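You operate a simulated robot arm through the tools that you are given. There is no shell and no other tool.

You run a simulated robot arm. Do the job below in one go: nothing can be reset, and whatever is moved stays where it is left.

Task
Press the coil under the block, then check it in the coil gauge.
Fine: one stroke; lay the block on the pad at D32; leave the table out and the bridge over the coil.

The check looks at the end state, three seconds after you hand in, the way a careful person would. Anything else that was tipped, shoved, dropped, spilled or broken makes it a failure.

Robot
A 7-joint arm with a fingered hand, fixed in place. Base frame: the origin is at the foot of the arm, x ahead of it, y to its left, z up. Lengths are in mm, angles in rad, forces in N, time in s.
With the tool pointing down near the work surface it reaches from about 100 to 760 mm from the base axis. Its first joint turns from -1.204 to 3.002 rad. Payload 3.4 kg.
The TCP is the grasp point between the finger pads, 39 mm short of the fingertips. In the tool frame z runs along the fingers and y along their closing line. The gripper opens to 180 mm. The gripper's body begins 111 mm behind the TCP. The gripper is a hand of 3 fingers: y runs from the thumb to the fingers, the wrist lies at [0, 0, -262] in the tool frame.
Orientation is that of the tool frame in the base frame, as [roll, pitch, yaw] about the fixed x, y, z axes, in that order (R = Rz(yaw) Ry(pitch) Rx(roll)). With the fingers straight down and closing along the base's y, the tool's x points along the base's -x, its y along +y and its z along -z.

Tools
- The arm moves only by the tool arm_command. Its argument "moves" is a list of rows, each a list of 6 numbers: the turn, a rotation vector about the base's x, y, z in rad, then the shift along the base's x, y, z in mm. In form: [[rx, ry, rz, tx, ty, tz], ...]. A call has 1 to 20 rows; each row shifts and turns the commanded pose from where the row before left it. Rows are played at 5 a second. More than 50 mm and 0.15 rad between two rows, and nothing of the call is played. A pose out of reach is approached as far as the arm can. The call stops where the force on the tool passes 90 N (or 10 N more than at its start, if that is more) or the arm is blocked; 0.2 s more then pass. In this call time passes only in rows, and 0.2 s behind the last. It gives the time, the measured TCP pose, the force on the tool (base axes), the opening and the grip force at its end, in the units of the frame above (readings bear some noise), with the torque about the TCP (base axes, N m) and any sound that the robot's microphone picked up, and new pictures: "show" is both (left out), scene, wrist or none.
- Cameras (640 x 400 px; columns grow to the right, rows downward): "scene" is fixed at [49.9, -649.8, 1286.2]; the picture's right is [0.26, -0.97, 0.00], its down [-0.61, -0.16, -0.77] and it looks along [0.75, 0.20, -0.63] (base axes); focal length 214 px, centre (320, 200). "wrist" rides on the gripper at [63, -36, -128] in the tool frame; the picture's right is [0.50, 0.87, 0.00], its down [-0.75, 0.44, -0.49] and it looks along [-0.43, 0.25, 0.87] (tool axes); focal length 226 px, centre (320, 200). There is no depth. A picture from a camera that has moved, and an enlarged one, comes with that camera's place and axes in the base frame and with its lens.
- raise_lower(by): slides the trunk up (or, below 0, down) by that many mm; the arm rides with it, the base frame stays. It gives what a move gives, with no picture.
- curl_fingers(finger1, finger2, thumb_bend): sets how far each is bent, from 0 (flat) to 1 (curled in); at 0.3 the hand is open as for a grip, at 0.7 the pads meet at the TCP. One left out holds its place. A second passes; each finger stops where it meets its share of the squeeze, and holds until it gets a number again. It is the only way to open and close the hand. It gives what a move gives, with no picture; readings hold the bend of each and the force on the fingers (four entries, about 0 where the hand has none), thumb and palm.
- enlarge(camera, box): a new picture of the part [left, top, right, bottom] of that camera's present view, enlarged. It takes no simulated time.
- hand_in(): hands the job in; it is judged then, once.

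Places have to be worked out from the pictures, the camera data and where the tool is seen. Open the gripper and draw the arm clear of the work before you hand the job in, unless the task says otherwise.

The tools are called after "Call:" by a JSON object that holds its "op" and its "data". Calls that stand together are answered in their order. arm_command: Moves the arm, as the interface text tells. Its arguments: {"type":"object","properties":{"moves":{"type":"array"},"show":{"type":"string","enum":["both","scene","wrist","none"]}},"required":["moves"]} The other tools are called the same way: raise_lower (by) slides the trunk up or down; curl_fingers (finger1, finger2, thumb_bend) moves the fingers one by one; enlarge (camera, box) takes an enlarged picture of a part of a camera's view; hand_in () hands the job in.

At the start:

```text
time_s: 0.0
eef_pos: [434.7, -294.1, 1268.7]
orientation: [3.14, 0.0, 3.141]
wrist_force: [-0.6, 0.8, 0.5]
torque: [0.0, -0.01, -0.04]
opening: 179.9
grasp_force: 0.1
shape: jaw
bend: [0.3, 0.3, 0.3]
finger forces: [0.1, 0.0, 0.0, 0.0, 0.1, 0.1]
trunk travel left (down, up): [-275.0, 267.0]
```

scene: 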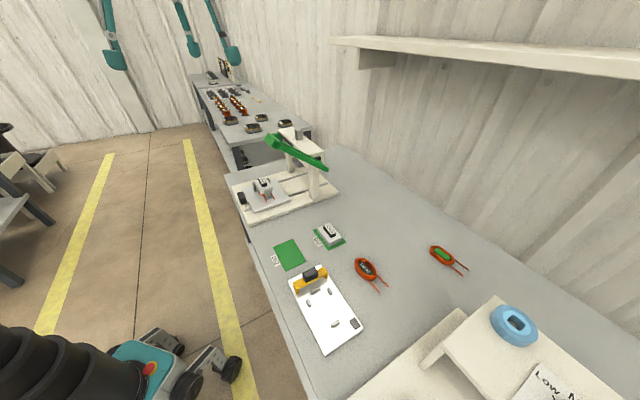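
wrist: 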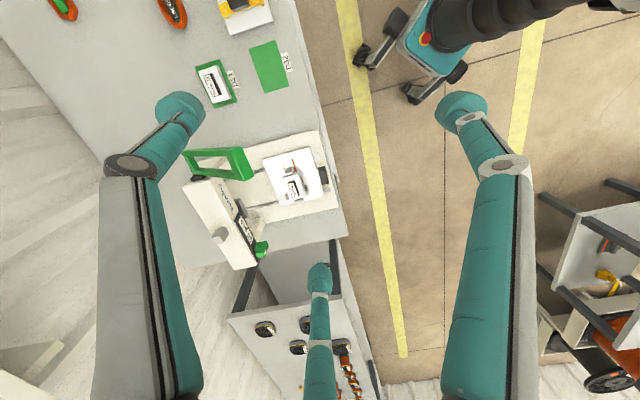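

I start by looking closer at the workbench in both views before moving anything.

Call:
{"op": "enlarge", "data": {"camera": "scene", "box": [220, 110, 380, 220]}}

Call:
{"op": "enlarge", "data": {"camera": "scene", "box": [240, 210, 400, 360]}}

Call:
{"op": "enlarge", "data": {"camera": "scene", "box": [340, 220, 640, 400]}}

Call:
{"op": "enlarge", "data": {"camera": "wrist", "box": [170, 0, 350, 130]}}

Call:
{"op": "enlarge", "data": {"camera": "wrist", "box": [170, 120, 350, 280]}}

```text
3.64 times, centred on (300, 165) of scene
camera zoom: at [49.9, -649.8, 1286.2], right [0.26, -0.97, 0.0], down [-0.61, -0.16, -0.77], along [0.75, 0.2, -0.63], focal length 780 px, centre (393, 327)
```

zoom: 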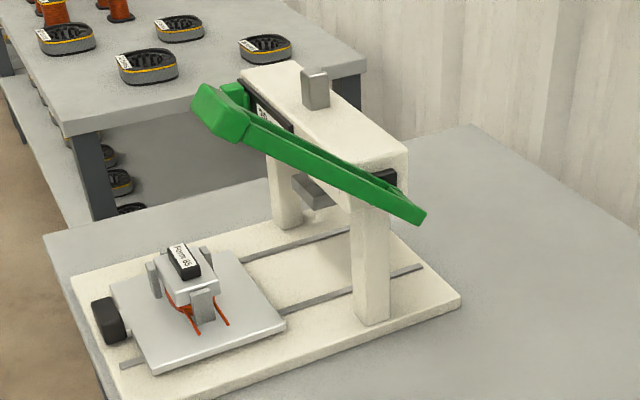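

```text
2.67 times, centred on (320, 285) of scene
camera zoom: at [49.9, -649.8, 1286.2], right [0.26, -0.97, 0.0], down [-0.61, -0.16, -0.77], along [0.75, 0.2, -0.63], focal length 572 px, centre (320, -27)
```

zoom: 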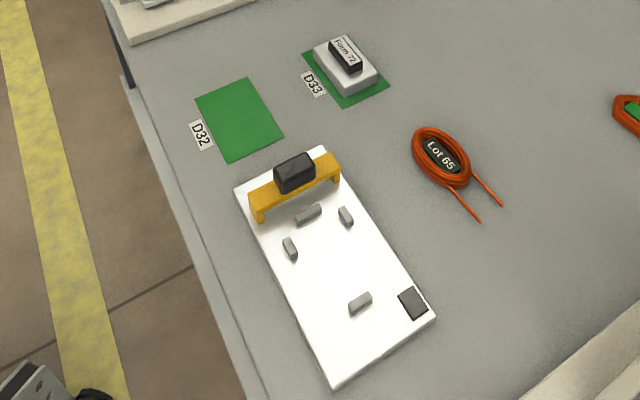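

```text
2.13 times, centred on (490, 310) of scene
camera zoom: at [49.9, -649.8, 1286.2], right [0.26, -0.97, 0.0], down [-0.61, -0.16, -0.77], along [0.75, 0.2, -0.63], focal length 458 px, centre (-43, -35)
```

zoom: 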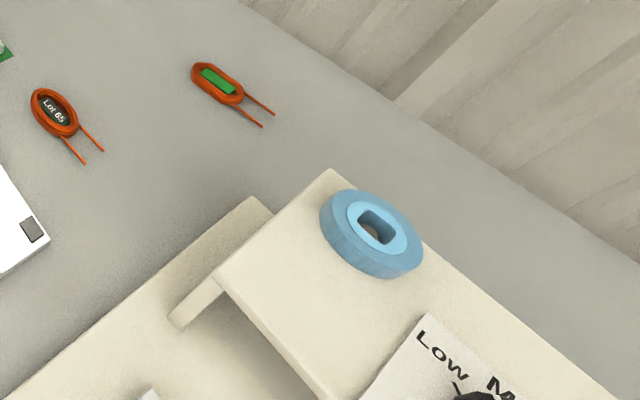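

```text
3.08 times, centred on (260, 65) of wrist
camera zoom: at [373.7, -329.1, 1396.3], right [-0.5, 0.87, 0.0], down [0.75, 0.43, 0.49], along [0.43, 0.25, -0.87], focal length 696 px, centre (505, 615)
```

zoom: 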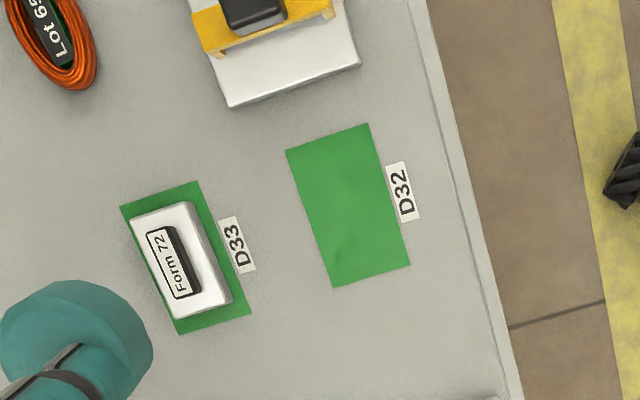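

```text
2.50 times, centred on (260, 200) of wrist
camera zoom: at [373.7, -329.1, 1396.3], right [-0.5, 0.87, 0.0], down [0.75, 0.43, 0.49], along [0.43, 0.25, -0.87], focal length 565 px, centre (470, 200)
```

zoom: 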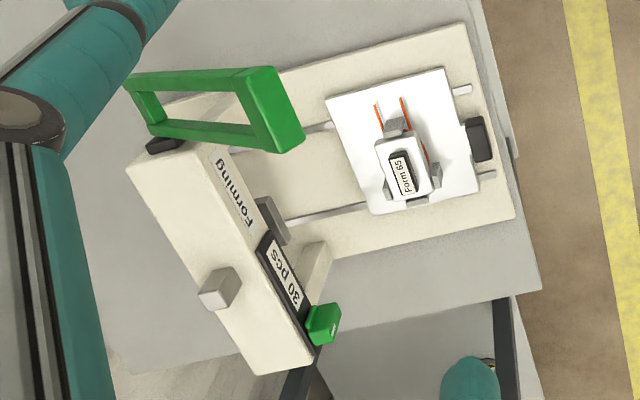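

The zooms are rendered sharply, so I can measure from here. The bench top comes out at z≈718, D32 pad near (433,-445), the press table knob near (609,-181), and the lever crossbar near (564,-376,1030). I take closer looks at each fixture.

Call:
{"op": "enlarge", "data": {"camera": "scene", "box": [234, 165, 298, 205]}}

Call:
{"op": "enlarge", "data": {"camera": "scene", "box": [260, 120, 340, 170]}}

Call:
{"op": "enlarge", "data": {"camera": "scene", "box": [280, 255, 376, 315]}}

Call:
{"op": "enlarge", "data": {"camera": "wrist", "box": [256, 140, 336, 190]}}

Call:
{"op": "enlarge", "data": {"camera": "wrist", "box": [180, 140, 276, 200]}}

Call:
{"op": "enlarge", "data": {"camera": "wrist", "box": [212, 200, 292, 275]}}

Call:
{"op": "enlarge", "data": {"camera": "wrist", "box": [210, 0, 290, 50]}}

Call:
{"op": "enlarge", "data": {"camera": "scene", "box": [480, 290, 640, 400]}}

```text
10.00 times, centred on (266, 185) of scene
camera zoom: at [49.9, -649.8, 1286.2], right [0.26, -0.97, 0.0], down [-0.61, -0.16, -0.77], along [0.75, 0.2, -0.63], focal length 2145 px, centre (860, 350)
```

zoom: 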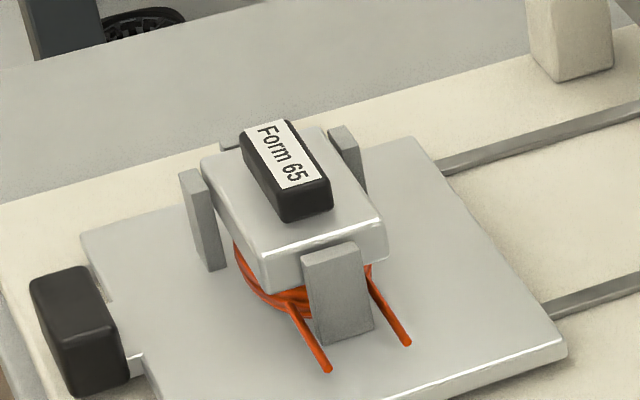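

```text
8.00 times, centred on (300, 145) of scene
camera zoom: at [49.9, -649.8, 1286.2], right [0.26, -0.97, 0.0], down [-0.61, -0.16, -0.77], along [0.75, 0.2, -0.63], focal length 1716 px, centre (480, 640)
```

zoom: 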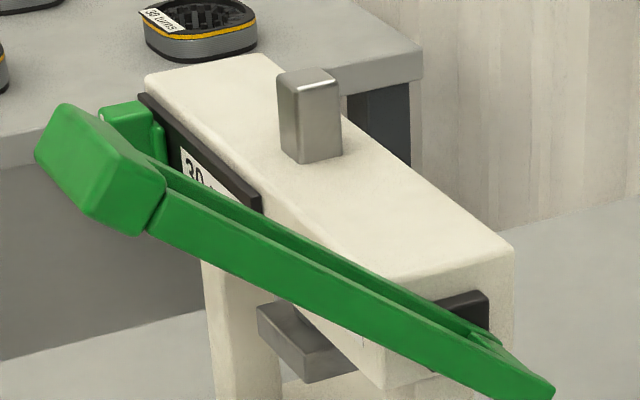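

```text
6.67 times, centred on (328, 285) of scene
camera zoom: at [49.9, -649.8, 1286.2], right [0.26, -0.97, 0.0], down [-0.61, -0.16, -0.77], along [0.75, 0.2, -0.63], focal length 1430 px, centre (267, -367)
```

zoom: 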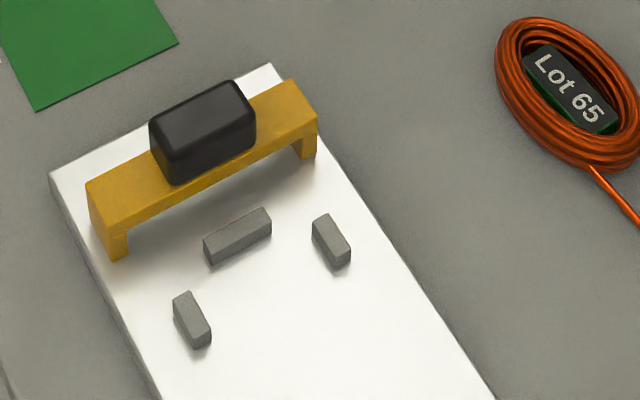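

```text
8.00 times, centred on (296, 165) of wrist
camera zoom: at [373.7, -329.1, 1396.3], right [-0.5, 0.87, 0.0], down [0.75, 0.43, 0.49], along [0.43, 0.25, -0.87], focal length 1808 px, centre (512, 480)
```

zoom: 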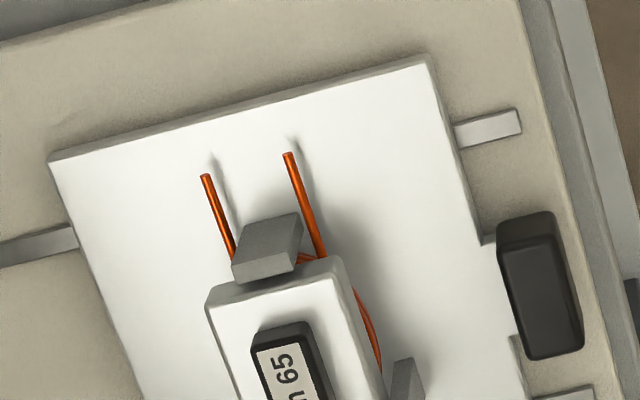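

```text
6.67 times, centred on (228, 170) of wrist
camera zoom: at [373.7, -329.1, 1396.3], right [-0.5, 0.87, 0.0], down [0.75, 0.43, 0.49], along [0.43, 0.25, -0.87], focal length 1507 px, centre (933, 400)
```

zoom: 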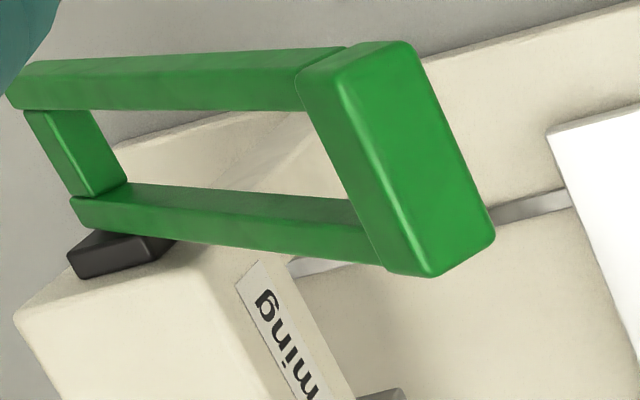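

```text
5.33 times, centred on (252, 238) of wrist
camera zoom: at [373.7, -329.1, 1396.3], right [-0.5, 0.87, 0.0], down [0.75, 0.43, 0.49], along [0.43, 0.25, -0.87], focal length 1206 px, centre (683, 0)
```

zoom: 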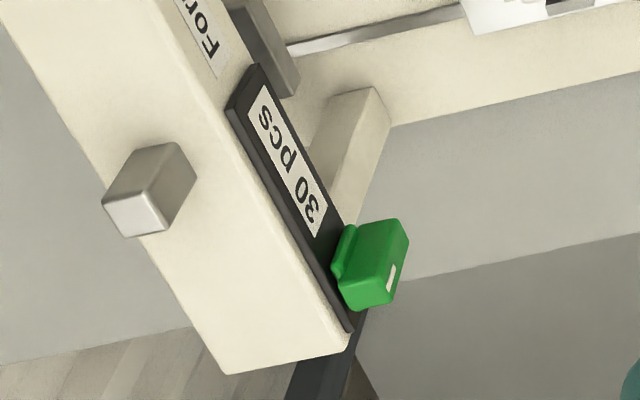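

```text
8.00 times, centred on (250, 25) of wrist
camera zoom: at [373.7, -329.1, 1396.3], right [-0.5, 0.87, 0.0], down [0.75, 0.43, 0.49], along [0.43, 0.25, -0.87], focal length 1808 px, centre (880, 1600)
```

zoom: 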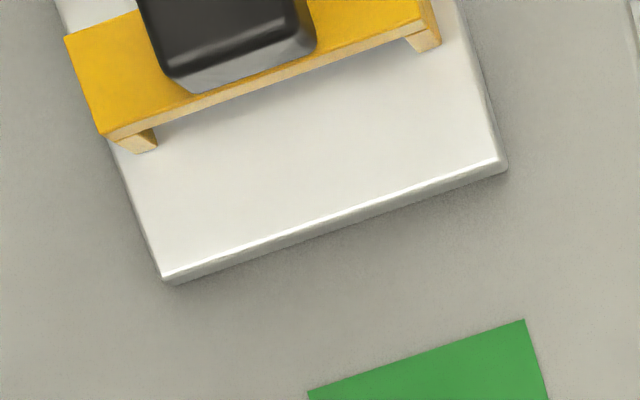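

```text
3.64 times, centred on (560, 345) of scene
camera zoom: at [49.9, -649.8, 1286.2], right [0.26, -0.97, 0.0], down [-0.61, -0.16, -0.77], along [0.75, 0.2, -0.63], focal length 780 px, centre (-553, -327)
```

zoom: 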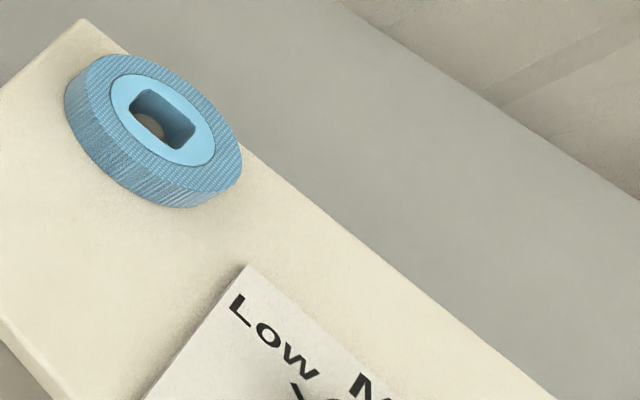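

The fixtures are clear: the press table rides on rails at 45° (in = +x,-y), the block sits on the coil between four posts, and the gauge has a loose orange bridge with a handle. Before going near anything I test how the three-finger hand closes, up here in free air.

Call:
{"op": "curl_fingers", "data": {"finger1": 0.6, "finger2": 0.6, "thumb_bend": 0.6}}

Call:
{"op": "enlarge", "data": {"camera": "wrist", "box": [0, 0, 640, 400]}}

```text
time_s: 1.0
eef_pos: [433.8, -289.0, 1270.9]
orientation: [-3.14, 0.003, -3.14]
wrist_force: [-0.5, 0.1, 0.2]
torque: [-0.04, 0.01, -0.03]
opening: 34.1
grasp_force: 0.0
shape: fingers
bend: [0.6, 0.6, 0.6]
finger forces: [0.1, 0.0, 0.1, 0.1, 0.0, 0.0]
trunk travel left (down, up): [-275.0, 267.0]
```

```text
1.00 times, centred on (320, 200) of wrist (not enlarged: the box is as wide or as high as the picture)
camera zoom: at [372.0, -324.3, 1397.9], right [-0.5, 0.87, 0.0], down [0.75, 0.44, 0.49], along [0.43, 0.24, -0.87], focal length 226 px, centre (320, 200)
```

zoom: 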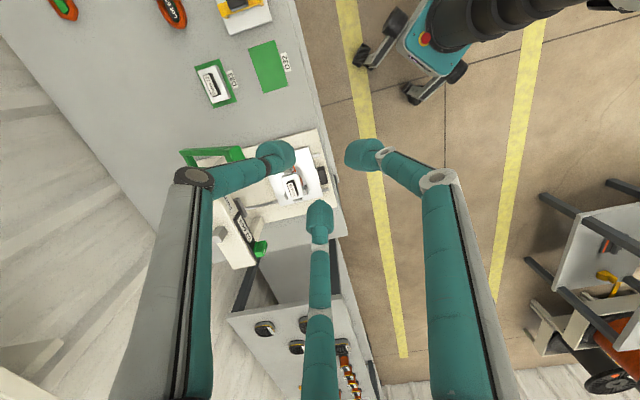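

The hand is three digits at 120° (thumb at tool -y), and pose readings scatter by a few mm, so I'll servo by pictures. I check the fully met shape at 0.7, and the curled fist.

Call:
{"op": "curl_fingers", "data": {"finger1": 0.7, "finger2": 0.7, "thumb_bend": 0.7}}

Call:
{"op": "enlarge", "data": {"camera": "wrist", "box": [100, 80, 540, 400]}}

Call:
{"op": "enlarge", "data": {"camera": "scene", "box": [100, 0, 420, 300]}}

```text
time_s: 2.0
eef_pos: [434.0, -290.2, 1271.7]
orientation: [-3.14, 0.002, -3.141]
wrist_force: [0.3, 0.2, 0.0]
torque: [-0.01, 0.0, 0.0]
opening: 0.0
grasp_force: 0.0
shape: fingers
bend: [0.7, 0.7, 0.7]
finger forces: [0.0, 0.0, 0.1, 0.0, 0.1, 0.0]
trunk travel left (down, up): [-275.0, 267.0]
```

```text
1.25 times, centred on (320, 240) of wrist
camera zoom: at [371.9, -324.3, 1397.9], right [-0.5, 0.87, 0.0], down [0.75, 0.44, 0.49], along [0.43, 0.24, -0.87], focal length 283 px, centre (320, 150)
```

zoom: 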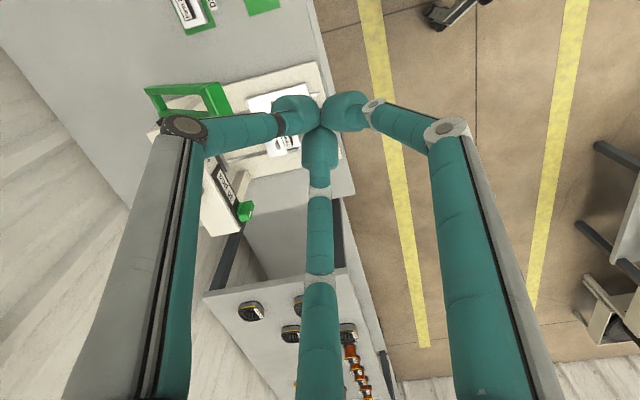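

```text
1.33 times, centred on (260, 150) of scene
camera zoom: at [49.9, -649.8, 1286.2], right [0.26, -0.97, 0.0], down [-0.61, -0.16, -0.77], along [0.75, 0.2, -0.63], focal length 286 px, centre (400, 267)
```

zoom: 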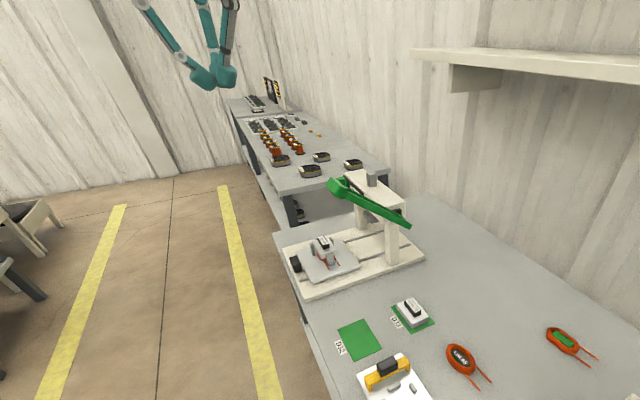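

Tips do end about 39 mm below the TCP. I zoom on the closed hand from the scene camera to see its shape.

Call:
{"op": "enlarge", "data": {"camera": "scene", "box": [180, 0, 308, 80]}}

Call:
{"op": "enlarge", "data": {"camera": "wrist", "box": [240, 120, 400, 220]}}

```text
5.00 times, centred on (244, 40) of scene
camera zoom: at [49.9, -649.8, 1286.2], right [0.26, -0.97, 0.0], down [-0.61, -0.16, -0.77], along [0.75, 0.2, -0.63], focal length 1072 px, centre (700, 1000)
```

zoom: 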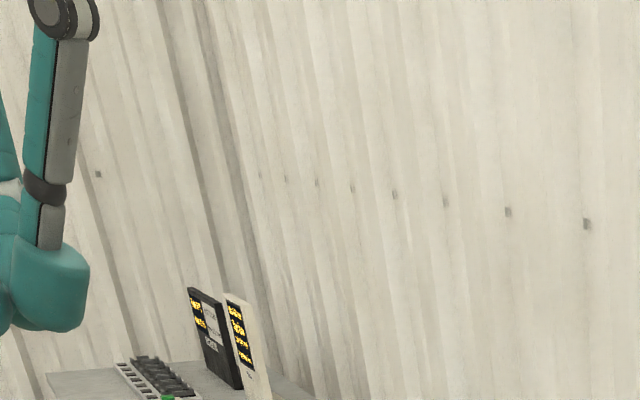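

```text
4.00 times, centred on (320, 170) of wrist
camera zoom: at [371.9, -324.3, 1397.9], right [-0.5, 0.87, 0.0], down [0.75, 0.44, 0.49], along [0.43, 0.24, -0.87], focal length 904 px, centre (320, 320)
```

zoom: 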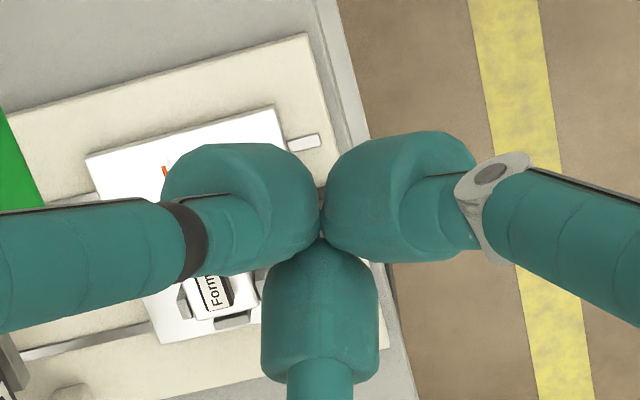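

Closed, the tips form a compact cluster I can push with. I move over to the free space in front of the bench edge behind the table knob (about x 549, y -129), turning the tool 45° so it lines up with the press, and stay high.

Call:
{"op": "arm_command", "data": {"moves": [[0, 0, -0.131, 19, 27, 0], [0, 0, -0.131, 19, 27, 0], [0, 0, -0.131, 19, 27, 0], [0, 0, -0.131, 19, 27, 0], [0, 0, -0.131, 19, 27, 0], [0, 0, -0.13, 20, 26, 0], [0, 0, 0, 0, 0, -45], [0, 0, 0, 0, 0, -45], [0, 0, 0, 0, 0, -45], [0, 0, 0, 0, 0, -45]], "show": "both"}}

```text
time_s: 4.2
eef_pos: [551.1, -162.6, 1090.9]
orientation: [-3.138, 0.0, 2.355]
wrist_force: [-0.6, -0.8, 0.4]
torque: [0.01, 0.02, -0.01]
opening: 0.0
grasp_force: 0.0
shape: fingers
bend: [0.7, 0.7, 0.7]
finger forces: [0.1, 0.0, 0.1, 0.1, 0.1, 0.0]
out of reach, approached as far as the arm can: row 6
trunk travel left (down, up): [-275.0, 267.0]
camera wrist: at [482.8, -142.7, 1217.9], right [0.26, 0.97, 0.0], down [0.84, -0.23, 0.49], along [0.47, -0.13, -0.87], focal length 226 px, centre (320, 200)
```

scene: 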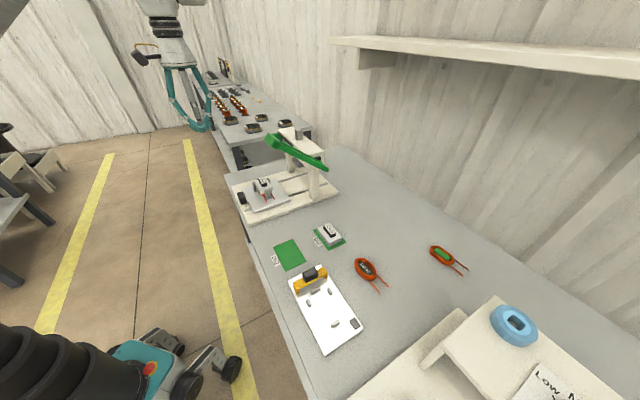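
wrist: 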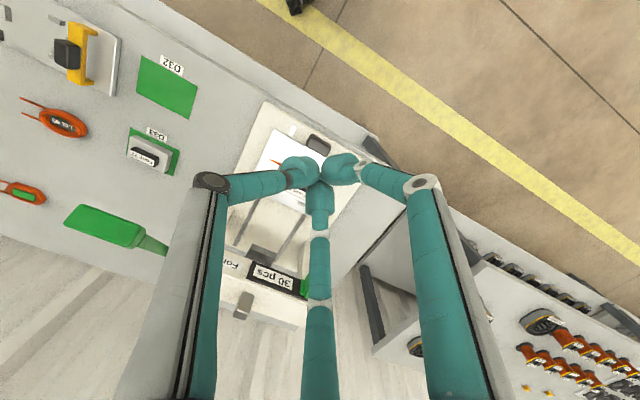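

The hand is now at about (551,-163,1091), and both views agree. I zoom on the press table, knob and beam from this new angle to fix their positions.

Call:
{"op": "enlarge", "data": {"camera": "wrist", "box": [230, 90, 390, 190]}}

Call:
{"op": "enlarge", "data": {"camera": "wrist", "box": [200, 180, 360, 340]}}

Call:
{"op": "enlarge", "data": {"camera": "scene", "box": [120, 0, 280, 140]}}

```text
4.00 times, centred on (310, 140) of wrist
camera zoom: at [482.8, -142.7, 1217.9], right [0.26, 0.97, 0.0], down [0.84, -0.23, 0.49], along [0.47, -0.13, -0.87], focal length 904 px, centre (360, 440)
```

zoom: 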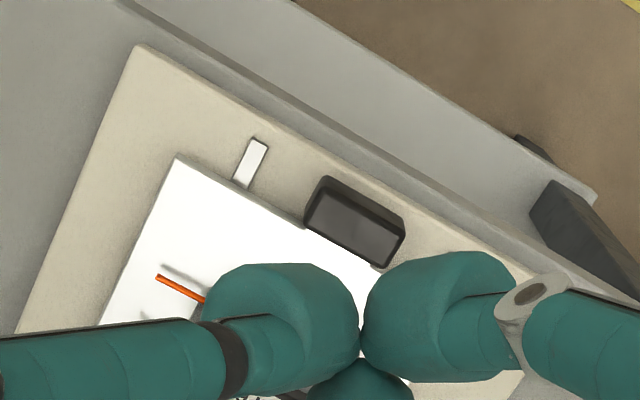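

```text
2.50 times, centred on (280, 260) of wrist
camera zoom: at [482.8, -142.7, 1217.9], right [0.26, 0.97, 0.0], down [0.84, -0.23, 0.49], along [0.47, -0.13, -0.87], focal length 565 px, centre (420, 50)
```

zoom: 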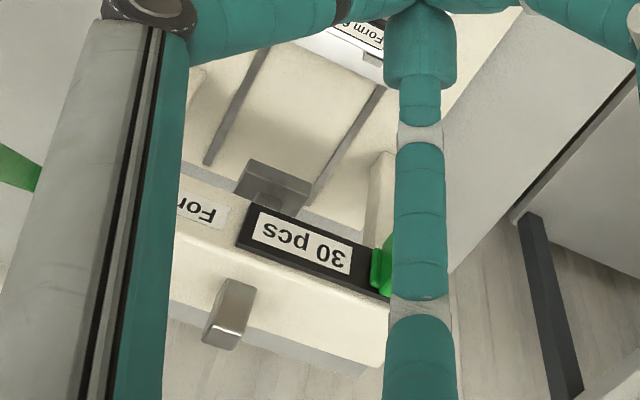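

```text
2.86 times, centred on (200, 70) of scene
camera zoom: at [49.9, -649.8, 1286.2], right [0.26, -0.97, 0.0], down [-0.61, -0.16, -0.77], along [0.75, 0.2, -0.63], focal length 613 px, centre (663, 571)
```

zoom: 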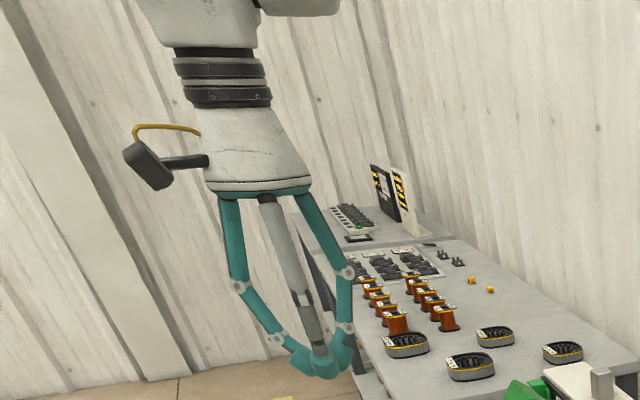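

Knob centre comes out near (605,-180), top about z 775, rails exactly along (+x,-y)/√2, and the palm is only about 100 mm wide. I descend in front of the knob, shifting away from it to roughly (551,-127).

Call:
{"op": "arm_command", "data": {"moves": [[0, 0, 0, 0, 12, -40], [0, 0, 0, 0, 12, -40], [0, 0, 0, 0, 12, -40], [0, 0, 0, 0, 0, -40], [0, 0, 0, 0, 0, -40]], "show": "both"}}

```text
time_s: 5.4
eef_pos: [561.4, -175.3, 898.9]
orientation: [-3.14, -0.006, 2.36]
wrist_force: [-1.1, 0.2, -0.1]
torque: [-0.02, 0.02, 0.01]
opening: 0.0
grasp_force: 0.0
shape: fingers
bend: [0.7, 0.7, 0.7]
finger forces: [0.0, 0.0, 0.1, 0.0, 0.1, 0.1]
out of reach, approached as far as the arm can: row 2, 3, 4, 5
trunk travel left (down, up): [-275.0, 267.0]
camera wrist: at [493.0, -156.0, 1026.4], right [0.26, 0.97, 0.0], down [0.84, -0.22, 0.49], along [0.47, -0.12, -0.87], focal length 226 px, centre (320, 200)
```

scene: 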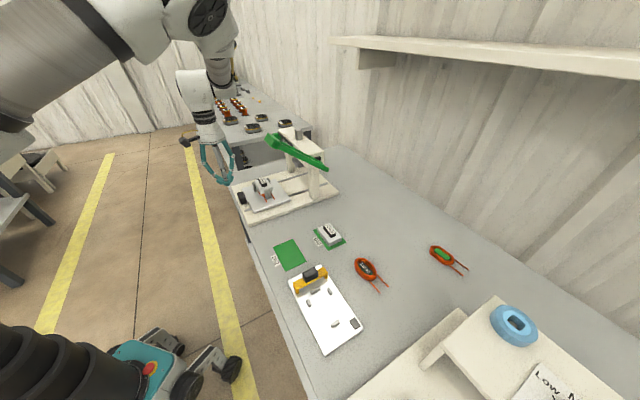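
wrist: 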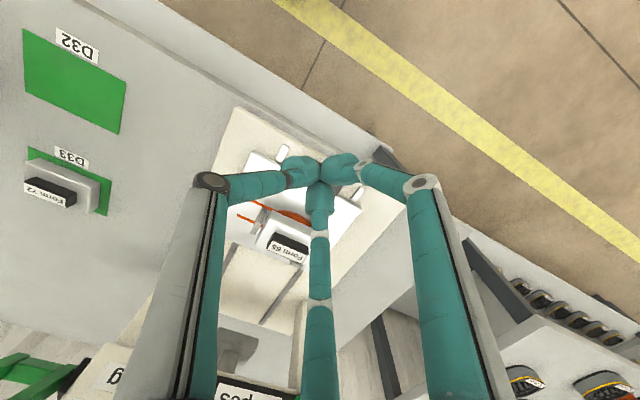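

The arm reports "out of reach" although the distance is small, so I suspect a wrist-yaw limit. I turn the yaw back by about 0.5 rad while shifting toward (551,-127), staying at z 900, to test it.

Call:
{"op": "arm_command", "data": {"moves": [[0, 0, 0.13, 0, 0, 0], [0, 0, 0.13, 0, 0, 0], [0, 0, 0.13, -5, 20, 0], [0, 0, 0.13, -5, 20, 0]], "show": "none"}}

```text
time_s: 6.4
eef_pos: [551.1, -133.5, 897.5]
orientation: [-3.139, 0.002, 2.875]
wrist_force: [0.2, -0.4, 0.2]
torque: [0.01, 0.0, 0.0]
opening: 0.0
grasp_force: 0.1
shape: fingers
bend: [0.7, 0.7, 0.7]
finger forces: [0.0, 0.0, 0.0, 0.1, 0.0, 0.0]
trunk travel left (down, up): [-275.0, 267.0]
```

That was it: the yaw limit, and now the hand is at (551,-133,898) as commanded. I descend and tilt the tool 0.25 rad so the fingertips lead toward the press, then look.

Call:
{"op": "arm_command", "data": {"moves": [[-0.0884, -0.0884, 0, 0, 0, -25], [-0.0884, -0.0884, 0, 0, 0, -25]], "show": "both"}}

Call:
{"op": "enlarge", "data": {"camera": "scene", "box": [170, 120, 298, 220]}}

Call:
{"op": "enlarge", "data": {"camera": "wrist", "box": [220, 90, 420, 215]}}

```text
time_s: 7.0
eef_pos: [550.2, -139.1, 851.4]
orientation: [-3.016, 0.219, 2.891]
wrist_force: [0.2, -0.1, 0.4]
torque: [0.01, 0.0, 0.02]
opening: 0.1
grasp_force: 0.2
shape: fingers
bend: [0.7, 0.7, 0.7]
finger forces: [0.0, 0.0, 0.0, 0.0, 0.0, 0.0]
out of reach, approached as far as the arm can: row 2
trunk travel left (down, up): [-275.0, 267.0]
camera wrist: at [459.2, -133.9, 965.1], right [-0.24, 0.95, -0.22], down [0.74, 0.32, 0.59], along [0.63, -0.02, -0.78], focal length 226 px, centre (320, 200)
```

scene: 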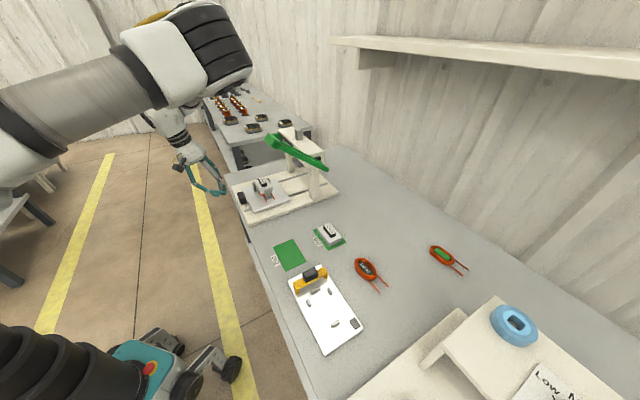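
wrist: 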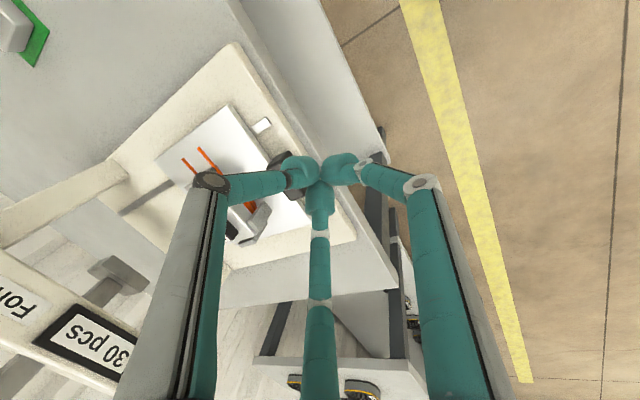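

```text
4.00 times, centred on (234, 170) of scene
camera zoom: at [49.9, -649.8, 1286.2], right [0.26, -0.97, 0.0], down [-0.61, -0.16, -0.77], along [0.75, 0.2, -0.63], focal length 858 px, centre (664, 320)
```

zoom: 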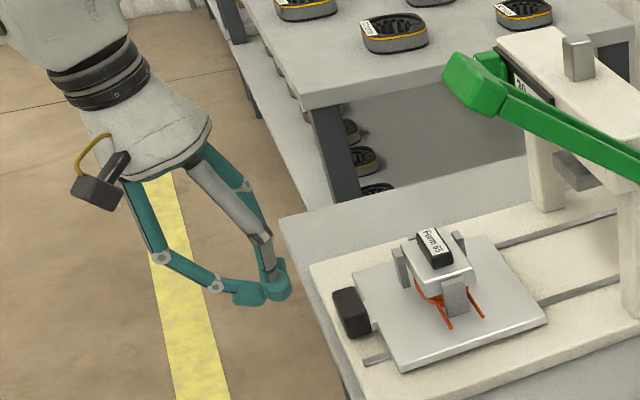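

```text
3.20 times, centred on (320, 152) of wrist
camera zoom: at [459.2, -133.9, 965.1], right [-0.24, 0.95, -0.22], down [0.74, 0.32, 0.59], along [0.63, -0.02, -0.78], focal length 723 px, centre (320, 352)
```

zoom: 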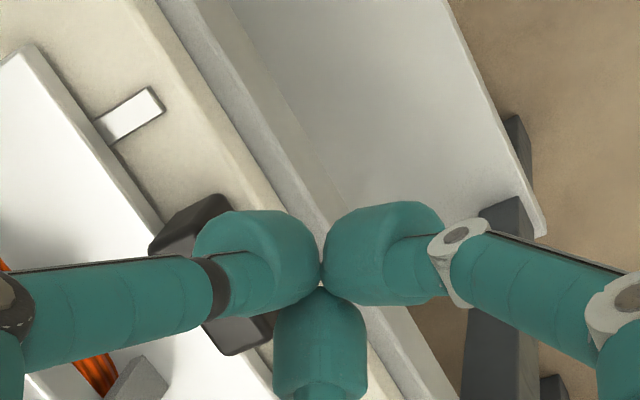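

The cluster is in front of the knob at about z 851 and clear of everything. I lower the trunk 56 mm so the tips come level with the knob, keeping the arm's joint shape.

Call:
{"op": "raise_lower", "data": {"by": -56}}

Call:
{"op": "enlarge", "data": {"camera": "scene", "box": [200, 160, 296, 220]}}

Call:
{"op": "enlarge", "data": {"camera": "wrist", "box": [220, 90, 420, 215]}}

```text
time_s: 8.0
eef_pos: [548.3, -137.6, 779.9]
orientation: [-3.007, 0.182, 2.896]
wrist_force: [0.6, 0.1, 0.2]
torque: [0.02, 0.0, -0.01]
opening: 0.0
grasp_force: 0.0
shape: fingers
bend: [0.7, 0.7, 0.7]
finger forces: [0.1, 0.1, 0.0, 0.1, 0.0, 0.1]
trunk travel left (down, up): [-219.0, 323.0]
```

```text
6.67 times, centred on (248, 190) of scene
camera zoom: at [49.9, -649.8, 1286.2], right [0.26, -0.97, 0.0], down [-0.61, -0.16, -0.77], along [0.75, 0.2, -0.63], focal length 1430 px, centre (800, 267)
```

zoom: 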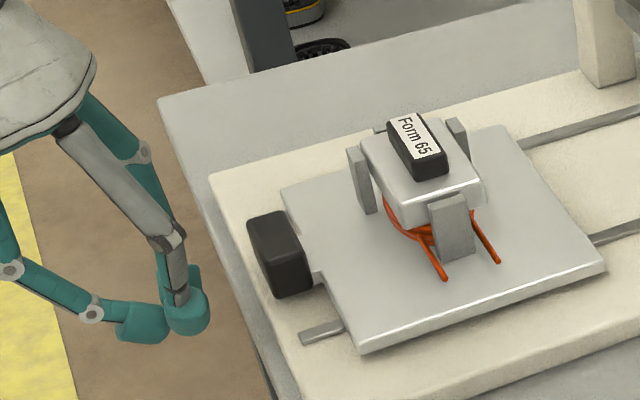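

```text
3.20 times, centred on (320, 152) of wrist
camera zoom: at [462.1, -133.7, 898.0], right [-0.25, 0.95, -0.21], down [0.76, 0.32, 0.56], along [0.6, -0.02, -0.8], focal length 723 px, centre (320, 352)
```

zoom: 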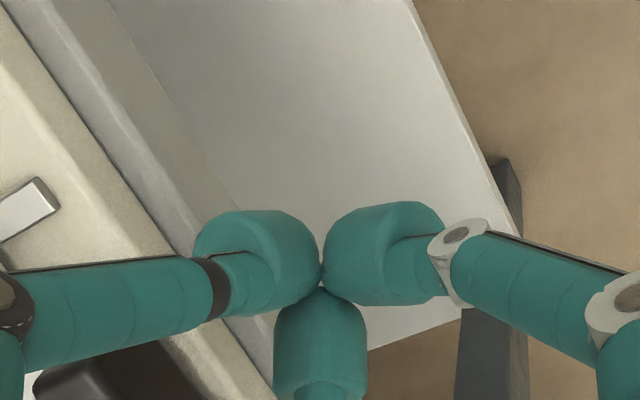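

The reading says z 780, lower than I expected, so I repeat the reading with a null move before touching anything.

Call:
{"op": "arm_command", "data": {"moves": [[0, 0, 0, 0, 0, 0]], "show": "none"}}

Call:
{"op": "arm_command", "data": {"moves": [[0, 0, 0, 0, 0, 0]], "show": "none"}}

```text
time_s: 8.4
eef_pos: [549.2, -137.5, 778.4]
orientation: [-3.007, 0.183, 2.896]
wrist_force: [0.4, -0.4, -0.8]
torque: [0.01, 0.01, 0.0]
opening: 0.0
grasp_force: 0.0
shape: fingers
bend: [0.7, 0.7, 0.7]
finger forces: [0.0, 0.0, 0.0, 0.0, 0.1, 0.0]
trunk travel left (down, up): [-219.0, 323.0]
```

```text
time_s: 8.8
eef_pos: [549.8, -138.4, 779.3]
orientation: [-3.006, 0.181, 2.895]
wrist_force: [0.3, 0.1, -0.6]
torque: [0.0, -0.04, -0.01]
opening: 0.0
grasp_force: 0.1
shape: fingers
bend: [0.7, 0.7, 0.7]
finger forces: [0.0, 0.1, 0.1, 0.0, 0.1, 0.0]
trunk travel left (down, up): [-219.0, 323.0]
```

Readings are in fact steady to about 1 mm once settled: TCP is (549,-138,779). I need the base-plate height, so I zoom on its front corner in both views.

Call:
{"op": "enlarge", "data": {"camera": "scene", "box": [228, 180, 276, 230]}}

Call:
{"op": "enlarge", "data": {"camera": "wrist", "box": [200, 60, 300, 160]}}

```text
8.00 times, centred on (252, 205) of scene
camera zoom: at [49.9, -649.8, 1286.2], right [0.26, -0.97, 0.0], down [-0.61, -0.16, -0.77], along [0.75, 0.2, -0.63], focal length 1716 px, centre (864, 160)
```

zoom: 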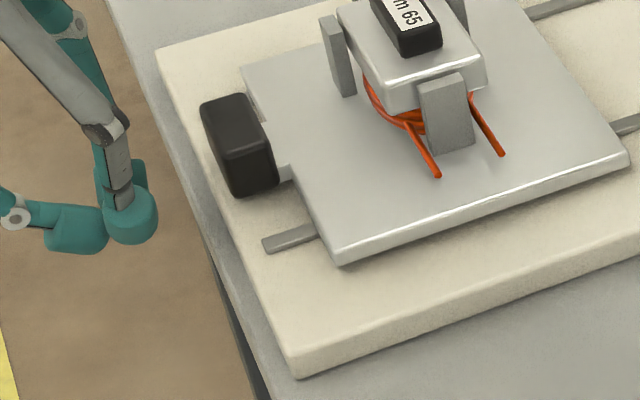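

```text
4.00 times, centred on (250, 110) of wrist
camera zoom: at [462.9, -133.7, 896.8], right [-0.25, 0.95, -0.21], down [0.77, 0.32, 0.56], along [0.59, -0.02, -0.8], focal length 904 px, centre (600, 560)
```

zoom: 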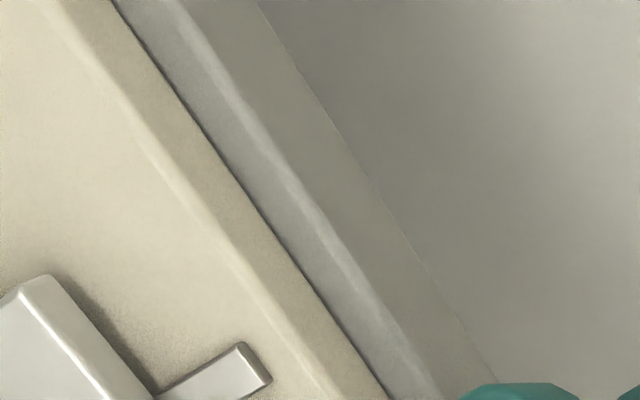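

Base-plate top comes out near z 736 and the knob spans about 747–772. I raise 9 mm, centre on the knob's axis, and edge forward along (+x,-y) until I feel the knob.

Call:
{"op": "arm_command", "data": {"moves": [[0, 0, 0, 5.7, 5.7, 9], [0, 0, 0, 7.07, -7.07, 0], [0, 0, 0, 3.54, -3.54, 0], [0, 0, 0, 3.54, -3.54, 0]], "show": "both"}}

Call:
{"op": "enlarge", "data": {"camera": "scene", "box": [200, 160, 296, 220]}}

```text
time_s: 9.8
eef_pos: [567.3, -145.8, 788.9]
orientation: [-3.005, 0.181, 2.896]
wrist_force: [-0.2, 0.3, 0.0]
torque: [0.0, -0.01, -0.01]
opening: 0.0
grasp_force: 0.1
shape: fingers
bend: [0.7, 0.7, 0.7]
finger forces: [0.0, 0.0, 0.0, 0.0, 0.0, 0.1]
trunk travel left (down, up): [-219.0, 323.0]
camera wrist: at [481.4, -142.0, 906.7], right [-0.25, 0.95, -0.21], down [0.77, 0.32, 0.56], along [0.59, -0.02, -0.8], focal length 226 px, centre (320, 200)
```

scene: 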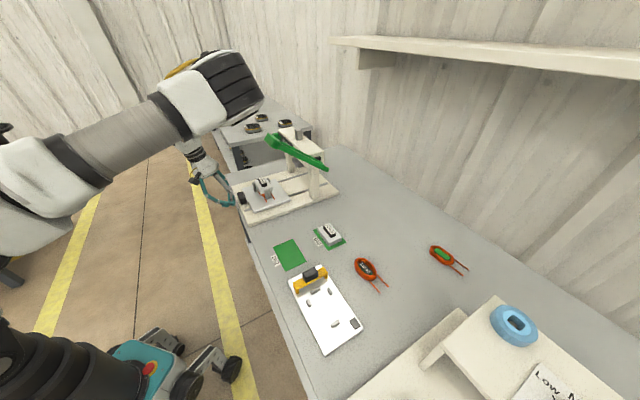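
wrist: 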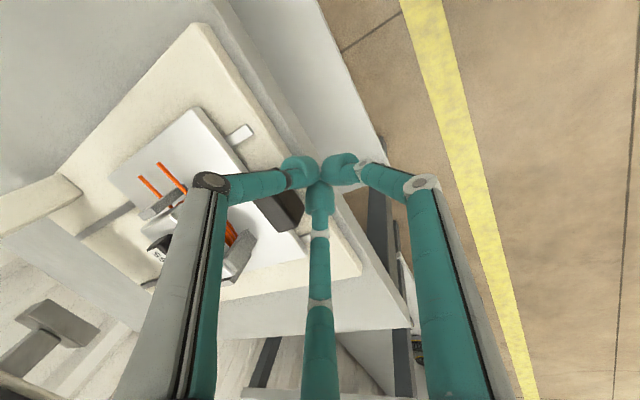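

```text
6.67 times, centred on (248, 190) of scene
camera zoom: at [49.9, -649.8, 1286.2], right [0.26, -0.97, 0.0], down [-0.61, -0.16, -0.77], along [0.75, 0.2, -0.63], focal length 1430 px, centre (800, 267)
```

zoom: 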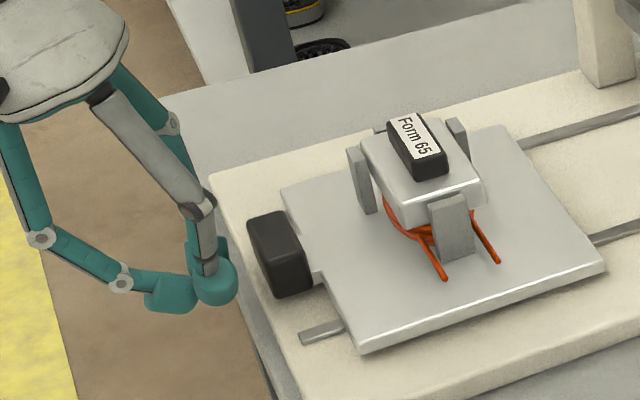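

Readings match the picture: the tip cluster is about 20 mm in front of the knob, aligned with it (w≈298). I advance slowly along the rail direction to make contact and start pushing.

Call:
{"op": "arm_command", "data": {"moves": [[0, 0, 0, 2.83, -2.83, 0], [0, 0, 0, 2.83, -2.83, 0], [0, 0, 0, 2.83, -2.83, 0], [0, 0, 0, 2.83, -2.83, 0], [0, 0, 0, 2.83, -2.83, 0], [0, 0, 0, 2.83, -2.83, 0], [0, 0, 0, 2.83, -2.83, 0], [0, 0, 0, 2.83, -2.83, 0], [0, 0, 0, 2.83, -2.83, 0], [0, 0, 0, 2.83, -2.83, 0]], "show": "both"}}

Call:
{"op": "enlarge", "data": {"camera": "scene", "box": [200, 160, 296, 220]}}

```text
time_s: 12.0
eef_pos: [597.9, -175.3, 788.4]
orientation: [-3.005, 0.182, 2.897]
wrist_force: [-0.1, 1.1, 1.1]
torque: [0.05, 0.0, 0.03]
opening: 0.0
grasp_force: 2.1
shape: fingers
bend: [0.69, 0.7, 0.7]
finger forces: [0.0, 2.8, 0.0, 0.0, 0.0, 0.0]
trunk travel left (down, up): [-219.0, 323.0]
camera wrist: at [511.5, -170.7, 905.5], right [-0.25, 0.95, -0.21], down [0.77, 0.32, 0.56], along [0.59, -0.02, -0.8], focal length 226 px, centre (320, 200)
```

scene: 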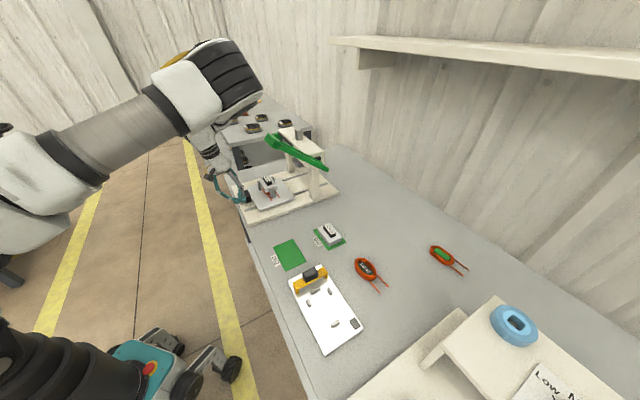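
wrist: 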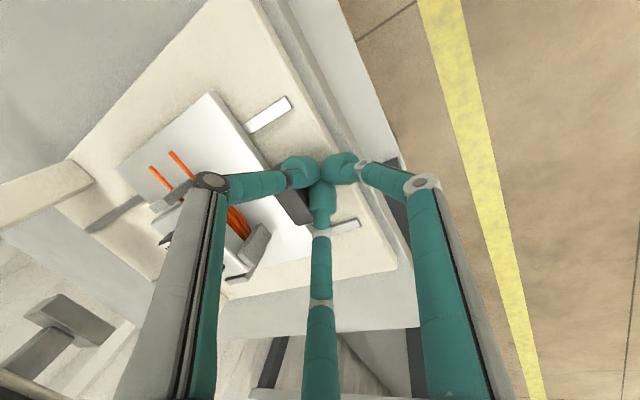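

```text
6.67 times, centred on (248, 190) of scene
camera zoom: at [49.9, -649.8, 1286.2], right [0.26, -0.97, 0.0], down [-0.61, -0.16, -0.77], along [0.75, 0.2, -0.63], focal length 1430 px, centre (800, 267)
```

zoom: 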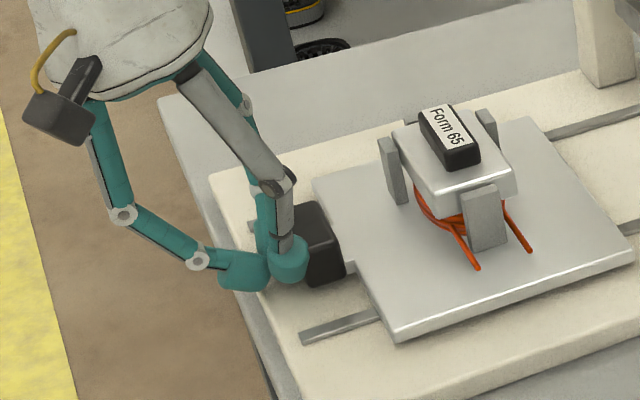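

Contact is light (about 3 N) and the table slides with the hand. I keep pushing at the same gentle pace for another 80 mm and watch.

Call:
{"op": "arm_command", "data": {"moves": [[0, 0, 0, 2.83, -2.83, 0], [0, 0, 0, 2.83, -2.83, 0], [0, 0, 0, 2.83, -2.83, 0], [0, 0, 0, 2.83, -2.83, 0], [0, 0, 0, 2.83, -2.83, 0], [0, 0, 0, 2.83, -2.83, 0], [0, 0, 0, 2.83, -2.83, 0], [0, 0, 0, 2.83, -2.83, 0], [0, 0, 0, 2.83, -2.83, 0], [0, 0, 0, 2.83, -2.83, 0], [0, 0, 0, 2.83, -2.83, 0], [0, 0, 0, 2.83, -2.83, 0], [0, 0, 0, 2.83, -2.83, 0], [0, 0, 0, 2.83, -2.83, 0], [0, 0, 0, 2.83, -2.83, 0], [0, 0, 0, 2.83, -2.83, 0], [0, 0, 0, 2.83, -2.83, 0], [0, 0, 0, 2.83, -2.83, 0], [0, 0, 0, 2.83, -2.83, 0], [0, 0, 0, 2.83, -2.83, 0]], "show": "both"}}

Call:
{"op": "enlarge", "data": {"camera": "scene", "box": [215, 110, 343, 220]}}

Call:
{"op": "enlarge", "data": {"camera": "wrist", "box": [60, 100, 380, 300]}}

```text
time_s: 16.2
eef_pos: [652.4, -231.2, 787.5]
orientation: [-3.006, 0.182, 2.896]
wrist_force: [-0.8, 1.7, 1.1]
torque: [0.04, 0.0, 0.05]
opening: 0.0
grasp_force: 1.2
shape: fingers
bend: [0.69, 0.7, 0.7]
finger forces: [0.0, 3.0, 0.1, 0.1, 0.0, 0.0]
trunk travel left (down, up): [-219.0, 323.0]
camera wrist: at [567.4, -226.1, 904.8], right [-0.25, 0.95, -0.21], down [0.77, 0.32, 0.56], along [0.59, -0.02, -0.8], focal length 226 px, centre (320, 200)
```

scene: 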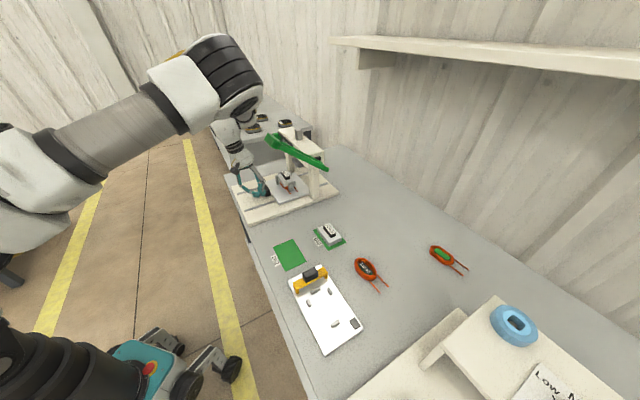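
wrist: 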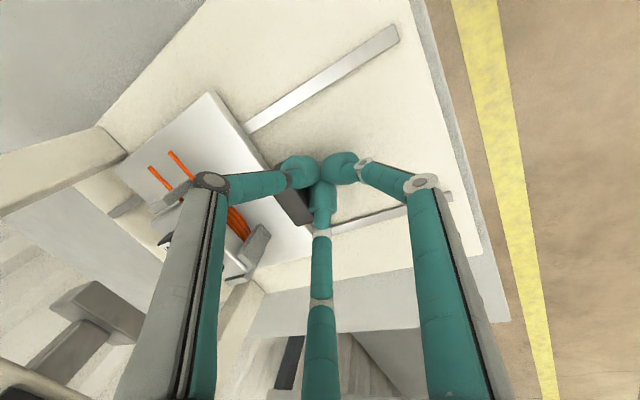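

```text
3.64 times, centred on (279, 165) of scene
camera zoom: at [49.9, -649.8, 1286.2], right [0.26, -0.97, 0.0], down [-0.61, -0.16, -0.77], along [0.75, 0.2, -0.63], focal length 780 px, centre (469, 327)
```

zoom: 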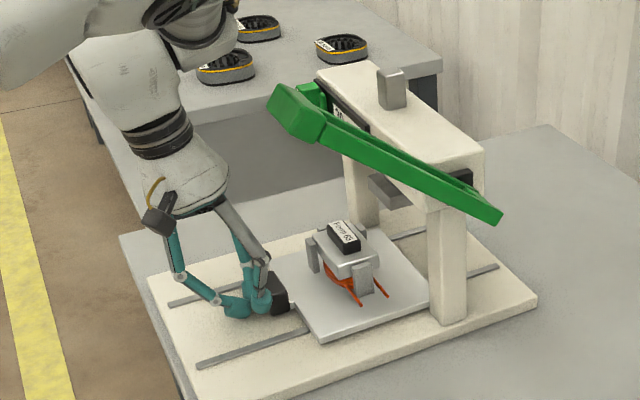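

```text
2.00 times, centred on (220, 200) of wrist
camera zoom: at [567.4, -226.1, 904.8], right [-0.25, 0.95, -0.21], down [0.77, 0.32, 0.56], along [0.59, -0.02, -0.8], focal length 452 px, centre (520, 200)
```

zoom: 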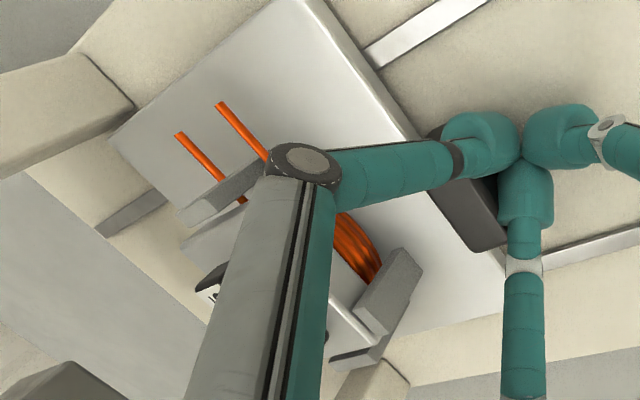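

The table has gone in about 97 mm with about 3 N and everything stands upright. I estimate about 83 mm remain until the block is under the ram; I push 60 mm more and re-check.

Call:
{"op": "arm_command", "data": {"moves": [[0, 0, 0, 2.83, -2.83, 0], [0, 0, 0, 2.83, -2.83, 0], [0, 0, 0, 2.83, -2.83, 0], [0, 0, 0, 2.83, -2.83, 0], [0, 0, 0, 2.83, -2.83, 0], [0, 0, 0, 2.83, -2.83, 0], [0, 0, 0, 2.83, -2.83, 0], [0, 0, 0, 2.83, -2.83, 0], [0, 0, 0, 2.83, -2.83, 0], [0, 0, 0, 2.83, -2.83, 0], [0, 0, 0, 2.83, -2.83, 0], [0, 0, 0, 2.83, -2.83, 0], [0, 0, 0, 2.83, -2.83, 0], [0, 0, 0, 2.83, -2.83, 0], [0, 0, 0, 2.83, -2.83, 0]], "show": "both"}}

Call:
{"op": "enlarge", "data": {"camera": "scene", "box": [215, 110, 343, 220]}}

Call:
{"op": "enlarge", "data": {"camera": "wrist", "box": [0, 100, 320, 300]}}

```text
time_s: 19.4
eef_pos: [696.3, -272.2, 788.6]
orientation: [-3.007, 0.183, 2.896]
wrist_force: [-1.7, 0.9, -0.5]
torque: [0.01, 0.0, 0.02]
opening: 0.0
grasp_force: 1.1
shape: fingers
bend: [0.69, 0.7, 0.7]
finger forces: [0.0, 2.7, 0.1, 0.1, 0.1, 0.1]
trunk travel left (down, up): [-219.0, 323.0]
camera wrist: at [610.0, -268.2, 906.1], right [-0.25, 0.95, -0.21], down [0.77, 0.32, 0.56], along [0.59, -0.02, -0.8], focal length 226 px, centre (320, 200)
```

scene: 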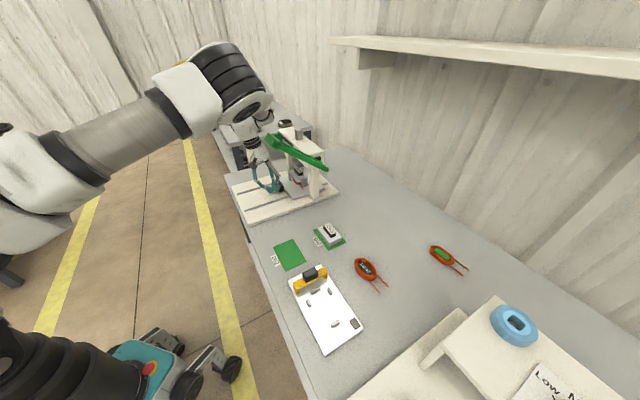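
wrist: 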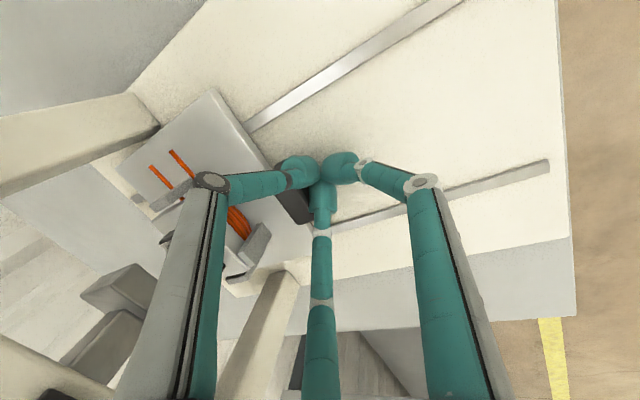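

```text
3.64 times, centred on (279, 165) of scene
camera zoom: at [49.9, -649.8, 1286.2], right [0.26, -0.97, 0.0], down [-0.61, -0.16, -0.77], along [0.75, 0.2, -0.63], focal length 780 px, centre (469, 327)
```

zoom: 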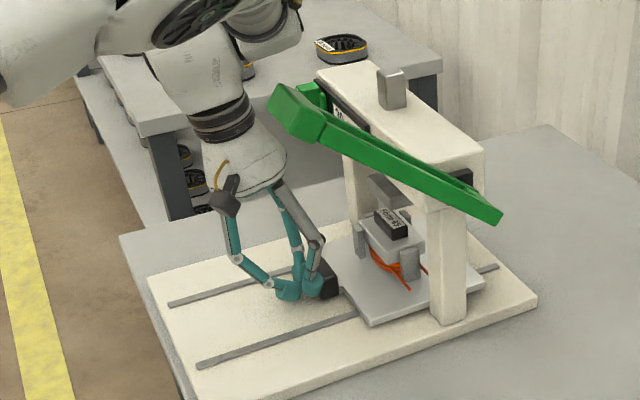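

```text
2.00 times, centred on (160, 200) of wrist
camera zoom: at [610.0, -268.2, 906.1], right [-0.25, 0.95, -0.21], down [0.77, 0.32, 0.56], along [0.59, -0.02, -0.8], focal length 452 px, centre (640, 200)
```

zoom: 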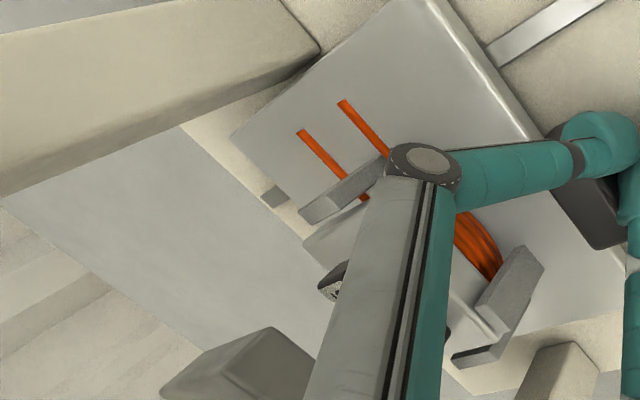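

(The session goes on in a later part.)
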